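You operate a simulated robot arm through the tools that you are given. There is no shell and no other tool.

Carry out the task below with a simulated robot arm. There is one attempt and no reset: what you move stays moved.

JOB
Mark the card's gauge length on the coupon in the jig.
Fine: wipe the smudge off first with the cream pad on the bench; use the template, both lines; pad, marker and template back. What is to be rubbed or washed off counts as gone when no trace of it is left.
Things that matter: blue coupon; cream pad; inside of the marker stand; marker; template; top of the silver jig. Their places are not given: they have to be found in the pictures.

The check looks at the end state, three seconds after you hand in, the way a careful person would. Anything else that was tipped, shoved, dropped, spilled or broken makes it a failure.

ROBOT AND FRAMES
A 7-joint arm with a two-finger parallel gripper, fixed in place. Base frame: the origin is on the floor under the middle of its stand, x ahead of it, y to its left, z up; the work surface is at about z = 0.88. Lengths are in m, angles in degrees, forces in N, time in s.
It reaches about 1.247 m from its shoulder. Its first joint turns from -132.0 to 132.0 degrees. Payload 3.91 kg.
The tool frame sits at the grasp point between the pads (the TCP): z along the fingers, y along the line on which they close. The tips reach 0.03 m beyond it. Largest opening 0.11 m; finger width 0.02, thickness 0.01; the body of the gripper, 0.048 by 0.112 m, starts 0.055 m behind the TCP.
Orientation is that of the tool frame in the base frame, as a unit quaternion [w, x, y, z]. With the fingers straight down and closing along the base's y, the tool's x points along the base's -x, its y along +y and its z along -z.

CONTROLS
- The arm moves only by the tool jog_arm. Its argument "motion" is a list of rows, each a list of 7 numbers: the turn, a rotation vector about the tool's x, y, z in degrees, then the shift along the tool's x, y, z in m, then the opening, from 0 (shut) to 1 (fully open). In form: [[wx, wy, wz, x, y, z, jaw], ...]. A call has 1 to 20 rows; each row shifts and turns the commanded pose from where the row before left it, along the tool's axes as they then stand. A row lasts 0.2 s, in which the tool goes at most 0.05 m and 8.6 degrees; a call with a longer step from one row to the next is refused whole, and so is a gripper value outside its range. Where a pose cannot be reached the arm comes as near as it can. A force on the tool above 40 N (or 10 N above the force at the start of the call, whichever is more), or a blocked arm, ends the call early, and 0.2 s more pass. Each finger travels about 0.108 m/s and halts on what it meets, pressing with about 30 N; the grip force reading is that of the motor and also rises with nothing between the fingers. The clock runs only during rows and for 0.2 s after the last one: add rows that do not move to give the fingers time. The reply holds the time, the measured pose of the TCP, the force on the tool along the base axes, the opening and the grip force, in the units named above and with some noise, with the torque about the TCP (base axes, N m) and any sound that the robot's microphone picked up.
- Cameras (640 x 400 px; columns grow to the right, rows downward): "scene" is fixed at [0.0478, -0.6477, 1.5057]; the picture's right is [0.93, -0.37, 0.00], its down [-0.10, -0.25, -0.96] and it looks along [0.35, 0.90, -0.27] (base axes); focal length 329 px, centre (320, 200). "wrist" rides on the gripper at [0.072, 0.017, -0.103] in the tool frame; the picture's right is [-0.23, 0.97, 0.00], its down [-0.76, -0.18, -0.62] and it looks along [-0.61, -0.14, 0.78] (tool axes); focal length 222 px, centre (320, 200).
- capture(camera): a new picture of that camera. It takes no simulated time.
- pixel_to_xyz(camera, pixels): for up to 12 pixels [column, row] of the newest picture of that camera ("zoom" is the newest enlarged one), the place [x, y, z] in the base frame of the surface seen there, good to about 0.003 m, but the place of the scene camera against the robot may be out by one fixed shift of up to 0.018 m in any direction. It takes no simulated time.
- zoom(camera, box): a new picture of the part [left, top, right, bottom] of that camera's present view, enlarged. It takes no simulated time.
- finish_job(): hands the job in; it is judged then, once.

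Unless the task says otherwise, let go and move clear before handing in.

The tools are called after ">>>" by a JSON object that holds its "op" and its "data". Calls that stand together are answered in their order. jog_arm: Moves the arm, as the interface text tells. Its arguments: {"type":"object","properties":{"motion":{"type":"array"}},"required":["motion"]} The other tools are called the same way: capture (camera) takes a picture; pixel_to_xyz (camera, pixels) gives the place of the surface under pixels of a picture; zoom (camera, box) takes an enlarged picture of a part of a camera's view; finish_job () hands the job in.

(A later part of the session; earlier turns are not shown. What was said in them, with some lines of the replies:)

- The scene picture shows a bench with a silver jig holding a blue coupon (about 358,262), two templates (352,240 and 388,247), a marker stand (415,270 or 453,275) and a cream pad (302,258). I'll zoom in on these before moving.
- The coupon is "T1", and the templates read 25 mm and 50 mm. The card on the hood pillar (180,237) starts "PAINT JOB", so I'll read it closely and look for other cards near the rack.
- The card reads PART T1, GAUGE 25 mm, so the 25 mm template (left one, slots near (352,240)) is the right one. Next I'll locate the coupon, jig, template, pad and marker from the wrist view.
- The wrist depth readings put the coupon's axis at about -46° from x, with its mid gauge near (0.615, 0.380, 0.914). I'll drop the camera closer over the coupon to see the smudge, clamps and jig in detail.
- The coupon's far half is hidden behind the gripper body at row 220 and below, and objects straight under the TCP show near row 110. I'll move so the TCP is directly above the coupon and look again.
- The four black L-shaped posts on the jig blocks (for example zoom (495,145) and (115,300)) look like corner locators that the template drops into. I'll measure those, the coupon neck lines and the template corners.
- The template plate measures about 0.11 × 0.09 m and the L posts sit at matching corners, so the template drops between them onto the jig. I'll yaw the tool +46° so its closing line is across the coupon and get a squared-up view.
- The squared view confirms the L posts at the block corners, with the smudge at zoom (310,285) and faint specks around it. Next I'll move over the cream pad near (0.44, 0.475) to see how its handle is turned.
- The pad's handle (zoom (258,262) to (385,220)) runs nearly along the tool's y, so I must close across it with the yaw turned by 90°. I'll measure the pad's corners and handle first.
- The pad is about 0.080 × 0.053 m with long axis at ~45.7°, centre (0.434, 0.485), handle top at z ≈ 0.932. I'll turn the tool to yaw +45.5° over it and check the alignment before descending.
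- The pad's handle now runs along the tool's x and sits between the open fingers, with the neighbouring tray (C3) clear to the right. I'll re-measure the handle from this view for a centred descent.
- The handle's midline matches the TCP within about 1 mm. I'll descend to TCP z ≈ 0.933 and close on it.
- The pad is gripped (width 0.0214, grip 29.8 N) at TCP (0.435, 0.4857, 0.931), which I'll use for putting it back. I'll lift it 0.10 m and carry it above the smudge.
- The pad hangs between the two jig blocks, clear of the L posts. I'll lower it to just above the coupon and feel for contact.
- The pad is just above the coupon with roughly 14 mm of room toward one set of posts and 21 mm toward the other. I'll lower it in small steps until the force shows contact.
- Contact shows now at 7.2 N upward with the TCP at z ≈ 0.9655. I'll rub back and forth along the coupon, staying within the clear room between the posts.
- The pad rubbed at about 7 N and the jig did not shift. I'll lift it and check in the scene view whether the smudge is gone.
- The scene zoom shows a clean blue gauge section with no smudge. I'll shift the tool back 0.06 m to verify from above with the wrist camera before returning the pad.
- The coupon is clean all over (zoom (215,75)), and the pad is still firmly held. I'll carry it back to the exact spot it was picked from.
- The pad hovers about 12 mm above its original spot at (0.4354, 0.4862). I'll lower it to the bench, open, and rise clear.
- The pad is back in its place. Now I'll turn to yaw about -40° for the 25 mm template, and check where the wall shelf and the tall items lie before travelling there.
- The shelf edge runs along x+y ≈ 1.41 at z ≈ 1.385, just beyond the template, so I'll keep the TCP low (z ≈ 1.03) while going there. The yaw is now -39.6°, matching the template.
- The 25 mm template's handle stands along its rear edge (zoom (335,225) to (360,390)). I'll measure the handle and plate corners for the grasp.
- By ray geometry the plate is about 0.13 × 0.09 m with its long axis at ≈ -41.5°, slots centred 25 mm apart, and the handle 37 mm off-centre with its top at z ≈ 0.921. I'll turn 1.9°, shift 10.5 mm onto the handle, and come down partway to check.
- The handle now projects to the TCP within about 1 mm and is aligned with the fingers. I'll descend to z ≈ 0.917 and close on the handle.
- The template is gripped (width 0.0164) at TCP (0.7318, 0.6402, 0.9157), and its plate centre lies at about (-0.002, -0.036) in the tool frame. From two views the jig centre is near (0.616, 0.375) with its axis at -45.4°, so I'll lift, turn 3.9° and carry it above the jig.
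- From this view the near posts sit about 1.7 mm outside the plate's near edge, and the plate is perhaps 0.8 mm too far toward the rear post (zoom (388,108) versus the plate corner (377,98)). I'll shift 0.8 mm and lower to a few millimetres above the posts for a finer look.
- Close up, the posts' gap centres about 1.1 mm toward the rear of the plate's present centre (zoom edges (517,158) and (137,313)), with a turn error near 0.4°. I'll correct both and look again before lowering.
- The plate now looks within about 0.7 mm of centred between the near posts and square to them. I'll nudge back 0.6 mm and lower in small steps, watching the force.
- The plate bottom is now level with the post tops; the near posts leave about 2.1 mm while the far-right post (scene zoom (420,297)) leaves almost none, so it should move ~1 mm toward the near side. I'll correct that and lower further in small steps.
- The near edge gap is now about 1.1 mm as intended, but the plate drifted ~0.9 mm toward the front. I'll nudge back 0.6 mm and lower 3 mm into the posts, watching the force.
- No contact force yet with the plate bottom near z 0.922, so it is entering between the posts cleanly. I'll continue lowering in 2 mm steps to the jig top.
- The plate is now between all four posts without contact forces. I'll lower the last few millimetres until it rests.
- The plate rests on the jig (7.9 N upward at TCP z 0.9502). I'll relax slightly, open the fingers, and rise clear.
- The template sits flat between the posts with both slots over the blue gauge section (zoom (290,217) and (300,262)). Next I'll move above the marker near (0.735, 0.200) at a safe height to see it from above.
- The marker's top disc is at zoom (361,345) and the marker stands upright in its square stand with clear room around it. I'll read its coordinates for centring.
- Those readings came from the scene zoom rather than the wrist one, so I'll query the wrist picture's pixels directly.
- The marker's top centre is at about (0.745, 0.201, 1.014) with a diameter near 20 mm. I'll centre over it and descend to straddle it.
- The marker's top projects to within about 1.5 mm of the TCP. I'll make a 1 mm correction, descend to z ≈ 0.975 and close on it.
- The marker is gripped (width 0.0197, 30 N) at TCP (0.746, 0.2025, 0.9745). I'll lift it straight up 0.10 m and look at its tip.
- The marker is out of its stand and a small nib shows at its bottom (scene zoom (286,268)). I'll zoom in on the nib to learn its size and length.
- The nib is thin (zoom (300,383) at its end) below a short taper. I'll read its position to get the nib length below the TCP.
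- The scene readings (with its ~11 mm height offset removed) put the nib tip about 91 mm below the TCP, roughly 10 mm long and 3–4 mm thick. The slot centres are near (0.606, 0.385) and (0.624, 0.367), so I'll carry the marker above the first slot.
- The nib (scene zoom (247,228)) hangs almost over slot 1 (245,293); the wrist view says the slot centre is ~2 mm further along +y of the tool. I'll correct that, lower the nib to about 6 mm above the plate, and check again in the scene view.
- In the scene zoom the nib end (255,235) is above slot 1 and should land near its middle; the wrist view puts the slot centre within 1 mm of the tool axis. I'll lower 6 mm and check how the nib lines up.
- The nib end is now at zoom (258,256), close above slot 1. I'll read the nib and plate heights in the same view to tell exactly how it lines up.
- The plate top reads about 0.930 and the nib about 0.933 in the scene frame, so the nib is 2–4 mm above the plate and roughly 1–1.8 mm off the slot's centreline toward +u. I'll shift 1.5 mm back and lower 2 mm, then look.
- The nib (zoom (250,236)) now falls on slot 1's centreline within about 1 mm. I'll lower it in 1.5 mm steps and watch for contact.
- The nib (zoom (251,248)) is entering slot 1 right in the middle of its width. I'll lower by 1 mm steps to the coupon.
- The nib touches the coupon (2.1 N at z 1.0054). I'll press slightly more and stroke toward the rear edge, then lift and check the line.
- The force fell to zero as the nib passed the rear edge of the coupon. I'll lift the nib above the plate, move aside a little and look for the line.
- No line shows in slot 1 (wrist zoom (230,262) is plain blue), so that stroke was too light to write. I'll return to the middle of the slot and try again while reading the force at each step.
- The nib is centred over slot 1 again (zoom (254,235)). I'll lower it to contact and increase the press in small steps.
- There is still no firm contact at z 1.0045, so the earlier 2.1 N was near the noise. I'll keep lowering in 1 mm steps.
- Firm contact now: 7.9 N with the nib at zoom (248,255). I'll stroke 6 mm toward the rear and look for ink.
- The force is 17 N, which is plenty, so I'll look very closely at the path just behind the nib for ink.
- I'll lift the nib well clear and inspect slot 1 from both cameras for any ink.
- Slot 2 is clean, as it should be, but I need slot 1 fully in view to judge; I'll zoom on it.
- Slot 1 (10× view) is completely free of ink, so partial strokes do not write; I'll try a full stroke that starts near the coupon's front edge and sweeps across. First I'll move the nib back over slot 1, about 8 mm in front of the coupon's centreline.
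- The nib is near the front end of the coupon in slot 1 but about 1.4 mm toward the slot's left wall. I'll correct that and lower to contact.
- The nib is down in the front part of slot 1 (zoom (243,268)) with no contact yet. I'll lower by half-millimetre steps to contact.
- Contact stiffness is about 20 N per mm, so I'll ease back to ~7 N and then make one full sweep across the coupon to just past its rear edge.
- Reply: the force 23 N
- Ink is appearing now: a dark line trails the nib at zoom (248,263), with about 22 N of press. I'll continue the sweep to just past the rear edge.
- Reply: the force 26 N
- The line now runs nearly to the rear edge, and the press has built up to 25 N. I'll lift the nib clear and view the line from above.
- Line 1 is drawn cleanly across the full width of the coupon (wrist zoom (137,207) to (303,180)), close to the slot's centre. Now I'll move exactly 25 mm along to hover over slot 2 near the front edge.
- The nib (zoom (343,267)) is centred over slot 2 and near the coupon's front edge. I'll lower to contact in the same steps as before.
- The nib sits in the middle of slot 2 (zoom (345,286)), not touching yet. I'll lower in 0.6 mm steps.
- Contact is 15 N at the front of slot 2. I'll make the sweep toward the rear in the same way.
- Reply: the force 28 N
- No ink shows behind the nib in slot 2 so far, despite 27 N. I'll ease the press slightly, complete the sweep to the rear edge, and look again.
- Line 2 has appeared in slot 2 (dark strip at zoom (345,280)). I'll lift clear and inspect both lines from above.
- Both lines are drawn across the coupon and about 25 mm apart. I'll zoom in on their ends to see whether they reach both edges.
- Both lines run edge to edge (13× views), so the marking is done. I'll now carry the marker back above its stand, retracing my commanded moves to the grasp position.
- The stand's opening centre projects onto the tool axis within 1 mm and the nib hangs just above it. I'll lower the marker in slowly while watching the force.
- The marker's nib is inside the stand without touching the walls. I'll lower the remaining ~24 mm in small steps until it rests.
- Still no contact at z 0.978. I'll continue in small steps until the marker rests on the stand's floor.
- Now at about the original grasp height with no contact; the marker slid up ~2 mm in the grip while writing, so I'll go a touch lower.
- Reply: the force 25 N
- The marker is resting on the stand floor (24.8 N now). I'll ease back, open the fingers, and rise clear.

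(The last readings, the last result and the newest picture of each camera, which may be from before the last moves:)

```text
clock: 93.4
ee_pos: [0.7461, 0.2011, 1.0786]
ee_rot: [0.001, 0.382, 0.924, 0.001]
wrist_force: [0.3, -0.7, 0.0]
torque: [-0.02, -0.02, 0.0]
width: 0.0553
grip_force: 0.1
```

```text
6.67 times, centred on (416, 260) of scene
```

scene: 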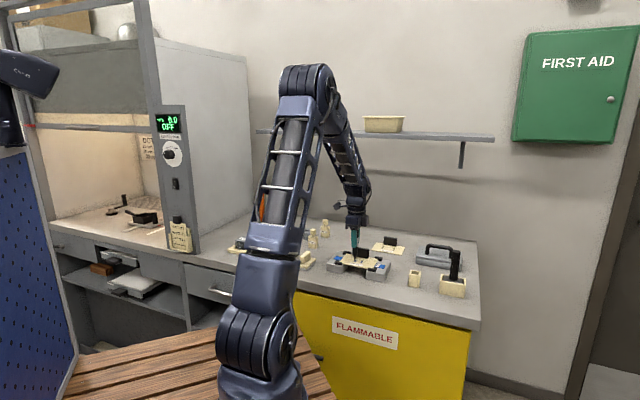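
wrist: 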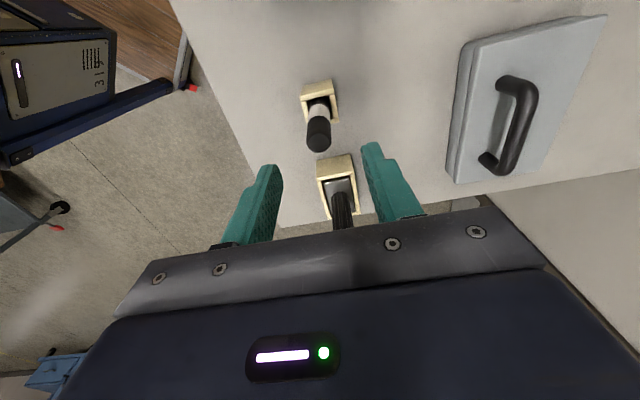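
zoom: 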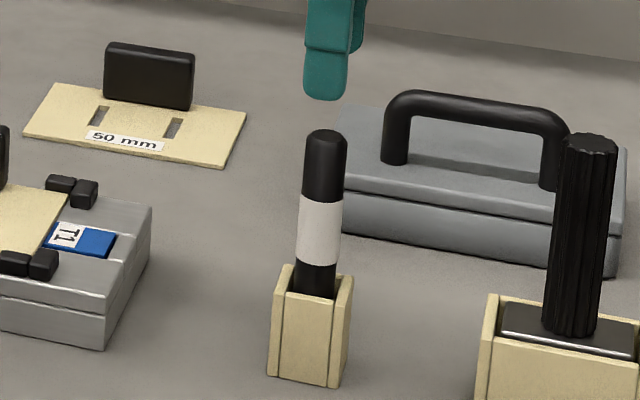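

The marker stands upright in its stand. Now I'll go back above the template's handle at about (0.640, 0.403).

>>> {"op": "jog_arm", "data": {"motion": [[0, 0, 0, 0.0361, 0.01135, 0, 0.45], [0, 0, 0, 0.0361, 0.01135, 0, 0.45], [0, 0, 0, 0.0361, 0.01135, 0, 0.45], [0, 0, 0, 0.0361, 0.01135, 0, 0.45], [0, 0, 0, 0.0361, 0.01135, 0, 0.45], [0, 0, 0, 0.0363, 0.01135, 0, 0.45], [0, 0, 0, 0, 0, 0.03, 0.45], [0, 0, 0, 0, 0, 0, 0.45], [0, 0, 0, 0, 0, 0, 0.45]]}}

>>> {"op": "capture", "data": {"camera": "wrist"}}

>>> {"op": "zoom", "data": {"camera": "wrist", "box": [200, 20, 440, 170]}}

```text
clock: 95.4
ee_pos: [0.6402, 0.4041, 1.048]
ee_rot: [0.0, 0.383, 0.924, 0.0]
wrist_force: [0.6, -0.6, -0.1]
torque: [0.03, -0.02, -0.02]
width: 0.0496
grip_force: 0.0
```

```text
taken
```

wrist: 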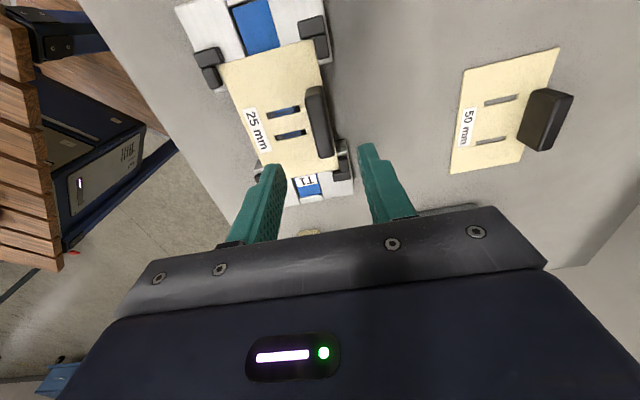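

```text
2.67 times, centred on (320, 95) of wrist
```

zoom: 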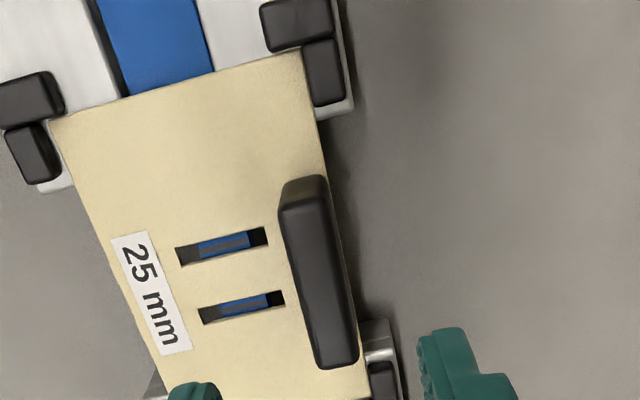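

The handle is centred on the tool axis within 1 mm, and both ink lines show in the slots. I'll descend and grip the handle.

>>> {"op": "jog_arm", "data": {"motion": [[0, 0, 0, 0, 0.0005, 0.03, 0.45], [0, 0, 0, 0, 0, 0.03, 0.45], [0, 0, 0, 0, 0, 0.025, 0.45], [0, 0, 0, 0, 0, 0.012, 0.45], [0, 0, 0, 0, 0, 0, 0.45]]}}

>>> {"op": "jog_arm", "data": {"motion": [[0, 0, 0, 0, 0, 0, 0.2], [0, 0, 0, 0, 0, 0, 0.0], [0, 0, 0, 0, 0, 0, 0.0], [0, 0, 0, 0, 0, 0, 0.0]]}}

```text
clock: 96.6
ee_pos: [0.6398, 0.4037, 0.9498]
ee_rot: [0.0, 0.384, 0.924, 0.0]
wrist_force: [-0.1, 0.0, -0.7]
torque: [-0.02, -0.03, 0.01]
width: 0.0496
grip_force: 0.0
```

```text
clock: 97.6
ee_pos: [0.6397, 0.4037, 0.9505]
ee_rot: [0.0, 0.383, 0.924, 0.0]
wrist_force: [-1.5, -1.6, -0.3]
torque: [-0.07, 0.07, -0.01]
width: 0.0164
grip_force: 30.2
```

The handle is gripped (width 0.0164). I'll lift the template straight up out of the posts, slowly at first, and check the coupon.

>>> {"op": "jog_arm", "data": {"motion": [[0, 0, 0, 0, 0, -0.004, 0], [0, 0, 0, 0, 0, -0.006, 0], [0, 0, 0, 0, 0, -0.01, 0], [0, 0, 0, 0, 0, -0.02, 0], [0, 0, 0, 0, 0, -0.025, 0], [0, 0, 0, 0, 0, 0, 0]]}}

>>> {"op": "zoom", "data": {"camera": "scene", "box": [330, 225, 400, 280]}}

```text
clock: 99.0
ee_pos: [0.6425, 0.4047, 1.0182]
ee_rot: [0.0, 0.383, 0.924, 0.0]
wrist_force: [-0.1, -0.6, -0.1]
torque: [0.06, 0.02, 0.01]
width: 0.0164
grip_force: 30.0
```

```text
7.27 times, centred on (365, 252) of scene
```

zoom: 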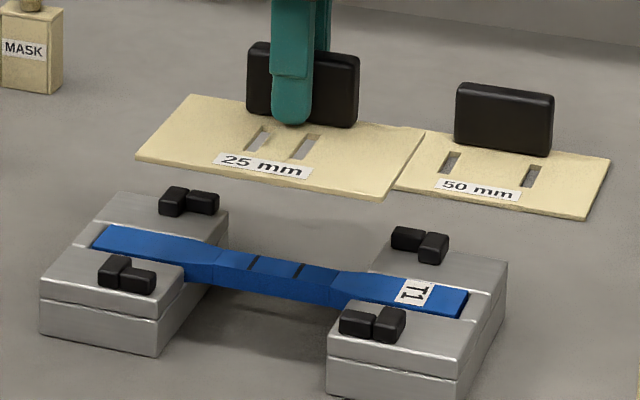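

Both lines are on the coupon's gauge section and the jig and coupon are undisturbed. I'll carry the template back above its original spot and turn it back to its original angle.

>>> {"op": "jog_arm", "data": {"motion": [[0, 0, 0, 0.01702, 0.03872, 0, 0], [0, 0, 0, 0.01702, 0.03872, 0, 0], [0, 0, 0, 0.01702, 0.03872, 0, 0], [0, 0, 0, 0.01702, 0.03872, 0, 0], [0, 0, 0, 0.01702, 0.03872, 0, 0], [0, 0, 0, 0.01702, 0.03872, 0, 0], [0, 0, -3.5, 0, 0, 0, 0], [0, 0, 0, 0, 0, 0.03, 0], [0, 0, 0, 0, 0, 0.03, 0], [0, 0, 0, 0, 0, 0, 0], [0, 0, 0, 0, 0, 0, 0]]}}

>>> {"op": "capture", "data": {"camera": "wrist"}}

>>> {"op": "zoom", "data": {"camera": "scene", "box": [320, 200, 420, 270]}}

```text
clock: 101.4
ee_pos: [0.7345, 0.641, 0.9575]
ee_rot: [0.0, 0.354, 0.935, 0.0]
wrist_force: [-0.4, -0.2, -1.1]
torque: [0.0, 0.03, 0.0]
width: 0.0162
grip_force: 30.0
```

```text
taken
```

wrist: 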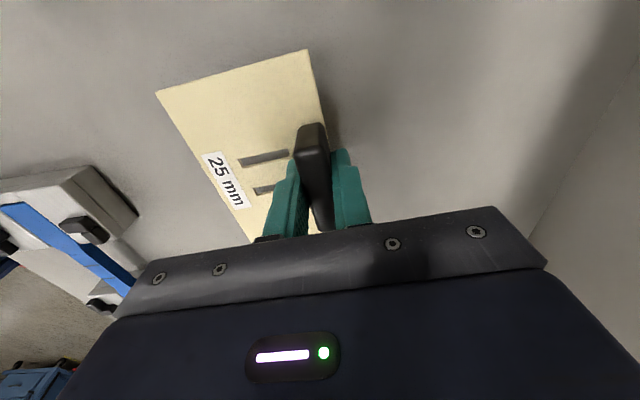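

```text
5.71 times, centred on (370, 235) of scene
```

zoom: 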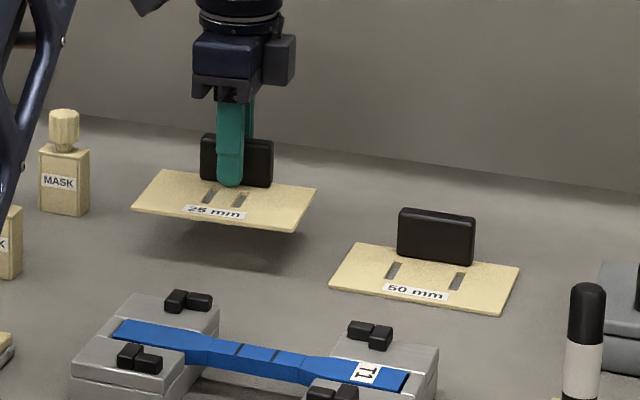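

The template hovers about 41 mm above its original place, a couple of millimetres off. I'll correct that and lower it to the bench.

>>> {"op": "jog_arm", "data": {"motion": [[0, 0, 0, 0.001, -0.0016, 0.015, 0], [0, 0, 0, 0, 0, 0.015, 0], [0, 0, 0, 0, 0, 0.007, 0], [0, 0, 0, 0, 0, 0, 0]]}}

>>> {"op": "jog_arm", "data": {"motion": [[0, 0, 0, 0, 0, 0.0015, 0], [0, 0, 0, 0, 0, 0, 0]]}}

>>> {"op": "jog_arm", "data": {"motion": [[0, 0, 0, 0, 0, 0.0012, 0], [0, 0, 0, 0, 0, 0, 0]]}}

>>> {"op": "zoom", "data": {"camera": "scene", "box": [320, 200, 420, 270]}}

```text
clock: 102.4
ee_pos: [0.7321, 0.64, 0.9192]
ee_rot: [0.0, 0.354, 0.935, 0.0]
wrist_force: [-0.2, -0.3, -0.8]
torque: [0.02, 0.01, 0.04]
width: 0.0162
grip_force: 30.3
```

```text
clock: 103.0
ee_pos: [0.7315, 0.6403, 0.9176]
ee_rot: [-0.001, 0.354, 0.935, 0.0]
wrist_force: [-0.4, -0.3, 0.1]
torque: [0.0, -0.02, 0.03]
width: 0.0167
grip_force: 30.0
```

```text
clock: 103.6
ee_pos: [0.7307, 0.6388, 0.9164]
ee_rot: [0.0, 0.354, 0.935, 0.0]
wrist_force: [-0.5, 0.3, -0.4]
torque: [0.01, -0.02, 0.02]
width: 0.0163
grip_force: 29.5
```

```text
5.71 times, centred on (370, 235) of scene
```

zoom: 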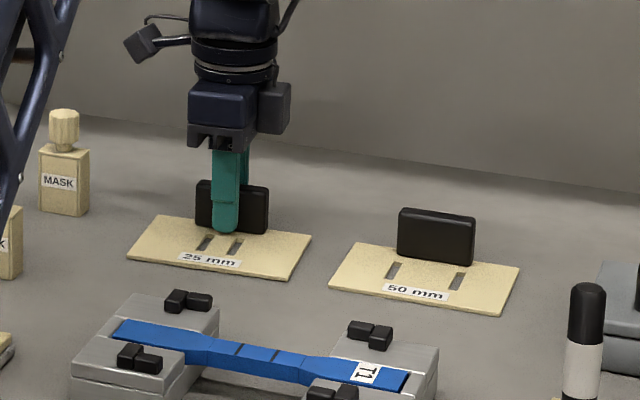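

The template looks the same as in its original position (corners at zoom (128,258) and (310,236)). I'll lower the last fraction until it touches, then release.

>>> {"op": "jog_arm", "data": {"motion": [[0, 0, 0, 0, 0, 0.001, 0], [0, 0, 0, 0, 0, 0, 0]]}}

>>> {"op": "jog_arm", "data": {"motion": [[0, 0, 0, 0, 0, 0, 0.2], [0, 0, 0, 0, 0, 0, 0.4], [0, 0, 0, 0, 0, 0, 0.5], [0, 0, 0, 0, 0, 0, 0.5], [0, 0, 0, 0, 0, -0.02, 0.5], [0, 0, 0, 0, 0, -0.04, 0.5], [0, 0, 0, 0, 0, -0.05, 0.5], [0, 0, 0, 0, 0, 0, 0.5]]}}

>>> {"op": "capture", "data": {"camera": "wrist"}}

>>> {"op": "zoom", "data": {"camera": "scene", "box": [320, 200, 420, 270]}}

```text
clock: 104.2
ee_pos: [0.7294, 0.6388, 0.9157]
ee_rot: [0.0, 0.354, 0.935, 0.0]
wrist_force: [0.4, 0.3, 4.0]
torque: [-0.02, 0.0, -0.03]
width: 0.0164
grip_force: 30.4
```

```text
clock: 106.0
ee_pos: [0.7309, 0.6379, 1.0245]
ee_rot: [0.001, 0.355, 0.935, -0.001]
wrist_force: [0.7, -0.9, -0.5]
torque: [-0.01, 0.02, 0.03]
width: 0.0548
grip_force: 0.0
```

```text
taken
```

wrist: 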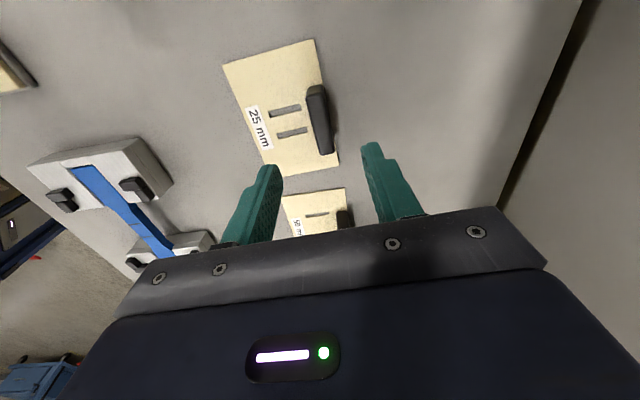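

```text
5.71 times, centred on (370, 235) of scene
```

zoom: 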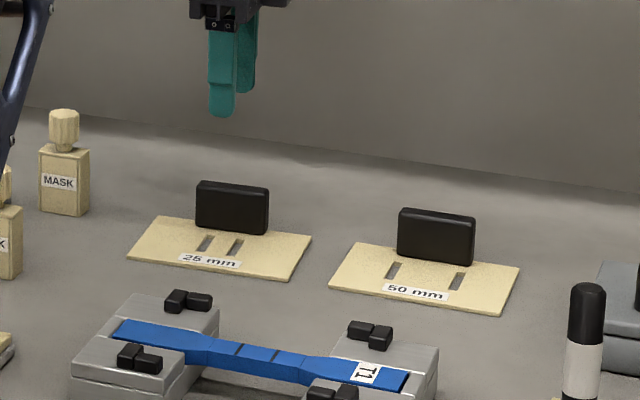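

The template is back in place. I'll move above the coupon for a last look at the lines and the wiped area.

>>> {"op": "jog_arm", "data": {"motion": [[0, 0, 0, -0.0121, -0.0376, -0.0064, 0.5], [0, 0, 0, -0.0121, -0.0376, -0.0064, 0.5], [0, 0, 0, -0.0121, -0.0376, -0.0064, 0.5], [0, 0, 0, -0.0121, -0.0376, -0.0064, 0.5], [0, 0, 0, -0.0121, -0.0376, -0.0064, 0.5], [0, 0, 0, -0.0121, -0.0376, -0.0064, 0.5], [0, 0, 0, -0.0121, -0.0376, -0.0064, 0.5], [0, 0, 0, 0, 0, 0, 0.5]]}}

>>> {"op": "capture", "data": {"camera": "wrist"}}

>>> {"op": "zoom", "data": {"camera": "wrist", "box": [250, 20, 410, 120]}}

>>> {"op": "zoom", "data": {"camera": "scene", "box": [345, 250, 385, 275]}}

```text
clock: 107.8
ee_pos: [0.6196, 0.3867, 1.0688]
ee_rot: [0.0, 0.355, 0.935, -0.001]
wrist_force: [-0.2, -0.5, 0.3]
torque: [-0.01, 0.0, 0.03]
width: 0.0553
grip_force: 0.0
```

```text
taken
```

wrist: 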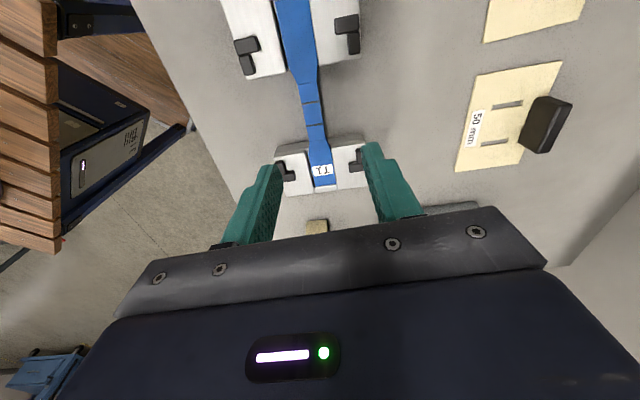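

```text
4.00 times, centred on (330, 70) of wrist
```

zoom: 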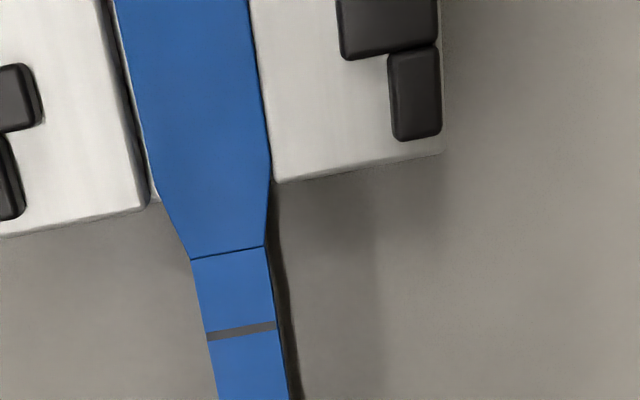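

```text
16.00 times, centred on (365, 262) of scene
```

zoom: 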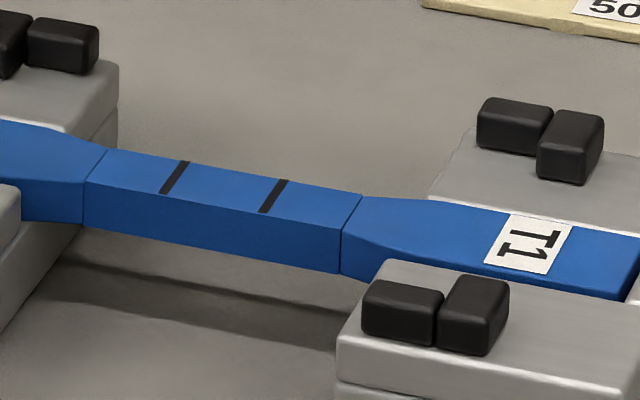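

Both lines are crisp, square across the gauge and centred between the necks (scene zoom (175,178) and (273,196)), and no trace of the smudge remains. I'll retreat upward to a clear pose and take a last look at the whole scene.

>>> {"op": "jog_arm", "data": {"motion": [[0, 0, 0, 0, 0, -0.04, 0.5], [0, 0, 0, 0.0064, -0.0246, -0.034, 0.5], [0, 0, 0, 0.0064, -0.0246, -0.034, 0.5], [0, 0, 0, 0.0064, -0.0246, -0.034, 0.5], [0, 0, 0, 0.0064, -0.0246, -0.034, 0.5], [0, 0, 0, 0.0064, -0.0246, -0.034, 0.5], [0, 0, 0, 0.0064, -0.0246, 0, 0.5], [0, 0, 0, 0, 0, 0, 0.5], [0, 0, 0, 0, 0, 0, 0.5]]}}

>>> {"op": "capture", "data": {"camera": "scene"}}

>>> {"op": "zoom", "data": {"camera": "scene", "box": [270, 210, 490, 330]}}

>>> {"op": "capture", "data": {"camera": "wrist"}}

```text
clock: 109.8
ee_pos: [0.4945, 0.2999, 1.279]
ee_rot: [0.0, 0.355, 0.935, 0.0]
wrist_force: [-0.2, 0.2, 0.6]
torque: [0.0, -0.01, -0.02]
width: 0.0551
grip_force: 0.1
```

```text
taken
```

scene: 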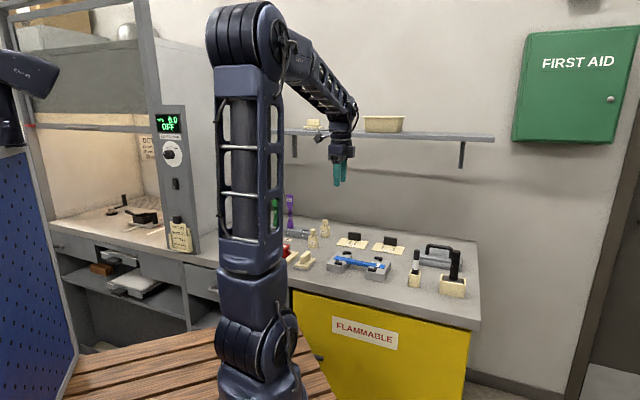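

```text
2.91 times, centred on (380, 270) of scene
```

zoom: 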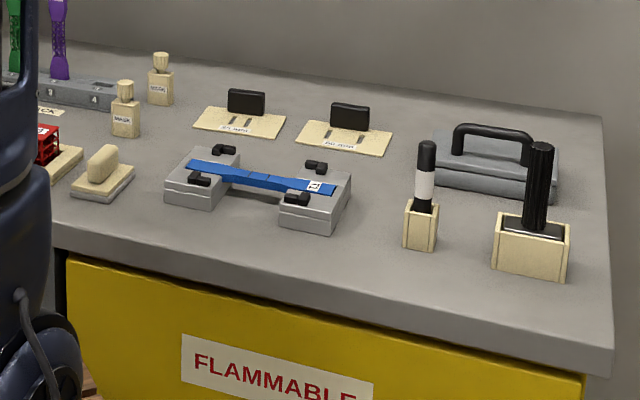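

```text
taken
```

wrist: 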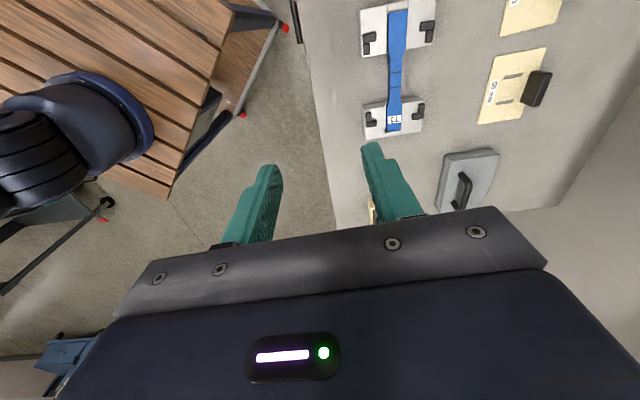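

The final scene matches the starting layout: pad, 25 mm template and marker are back, everything else stands undisturbed, and the coupon shows two clean 25 mm lines with no smudge. The arm is clear and empty, so I'll hand the job in.

>>> {"op": "finish_job", "data": {}}

```text
The job is handed in.
```

The coupon in the jig now carries both gauge lines, 25 mm apart as the card says (PART T1, GAUGE 25 mm). I've handed the job in; I haven't seen the check's result.

- **Smudge:** I rubbed it off with the cream pad from the bench. Zoomed views from both cameras showed no trace left.
- **Lines:** I drew both through the 25 mm template, seated between the four black posts on the jig. Each runs across the gauge to within a fraction of a millimetre of both edges, and the pair sits centred on the gauge.
- **First line:** My first two partial strokes in that slot left no ink, so I redrew it as one full stroke. The slot showed only that one line.
- **Put back:** The pad and template are back where they were, and the marker stands upright in its stand.
- **Everything else:** The last picture of the bench shows nothing tipped or moved. The arm is empty and clear.
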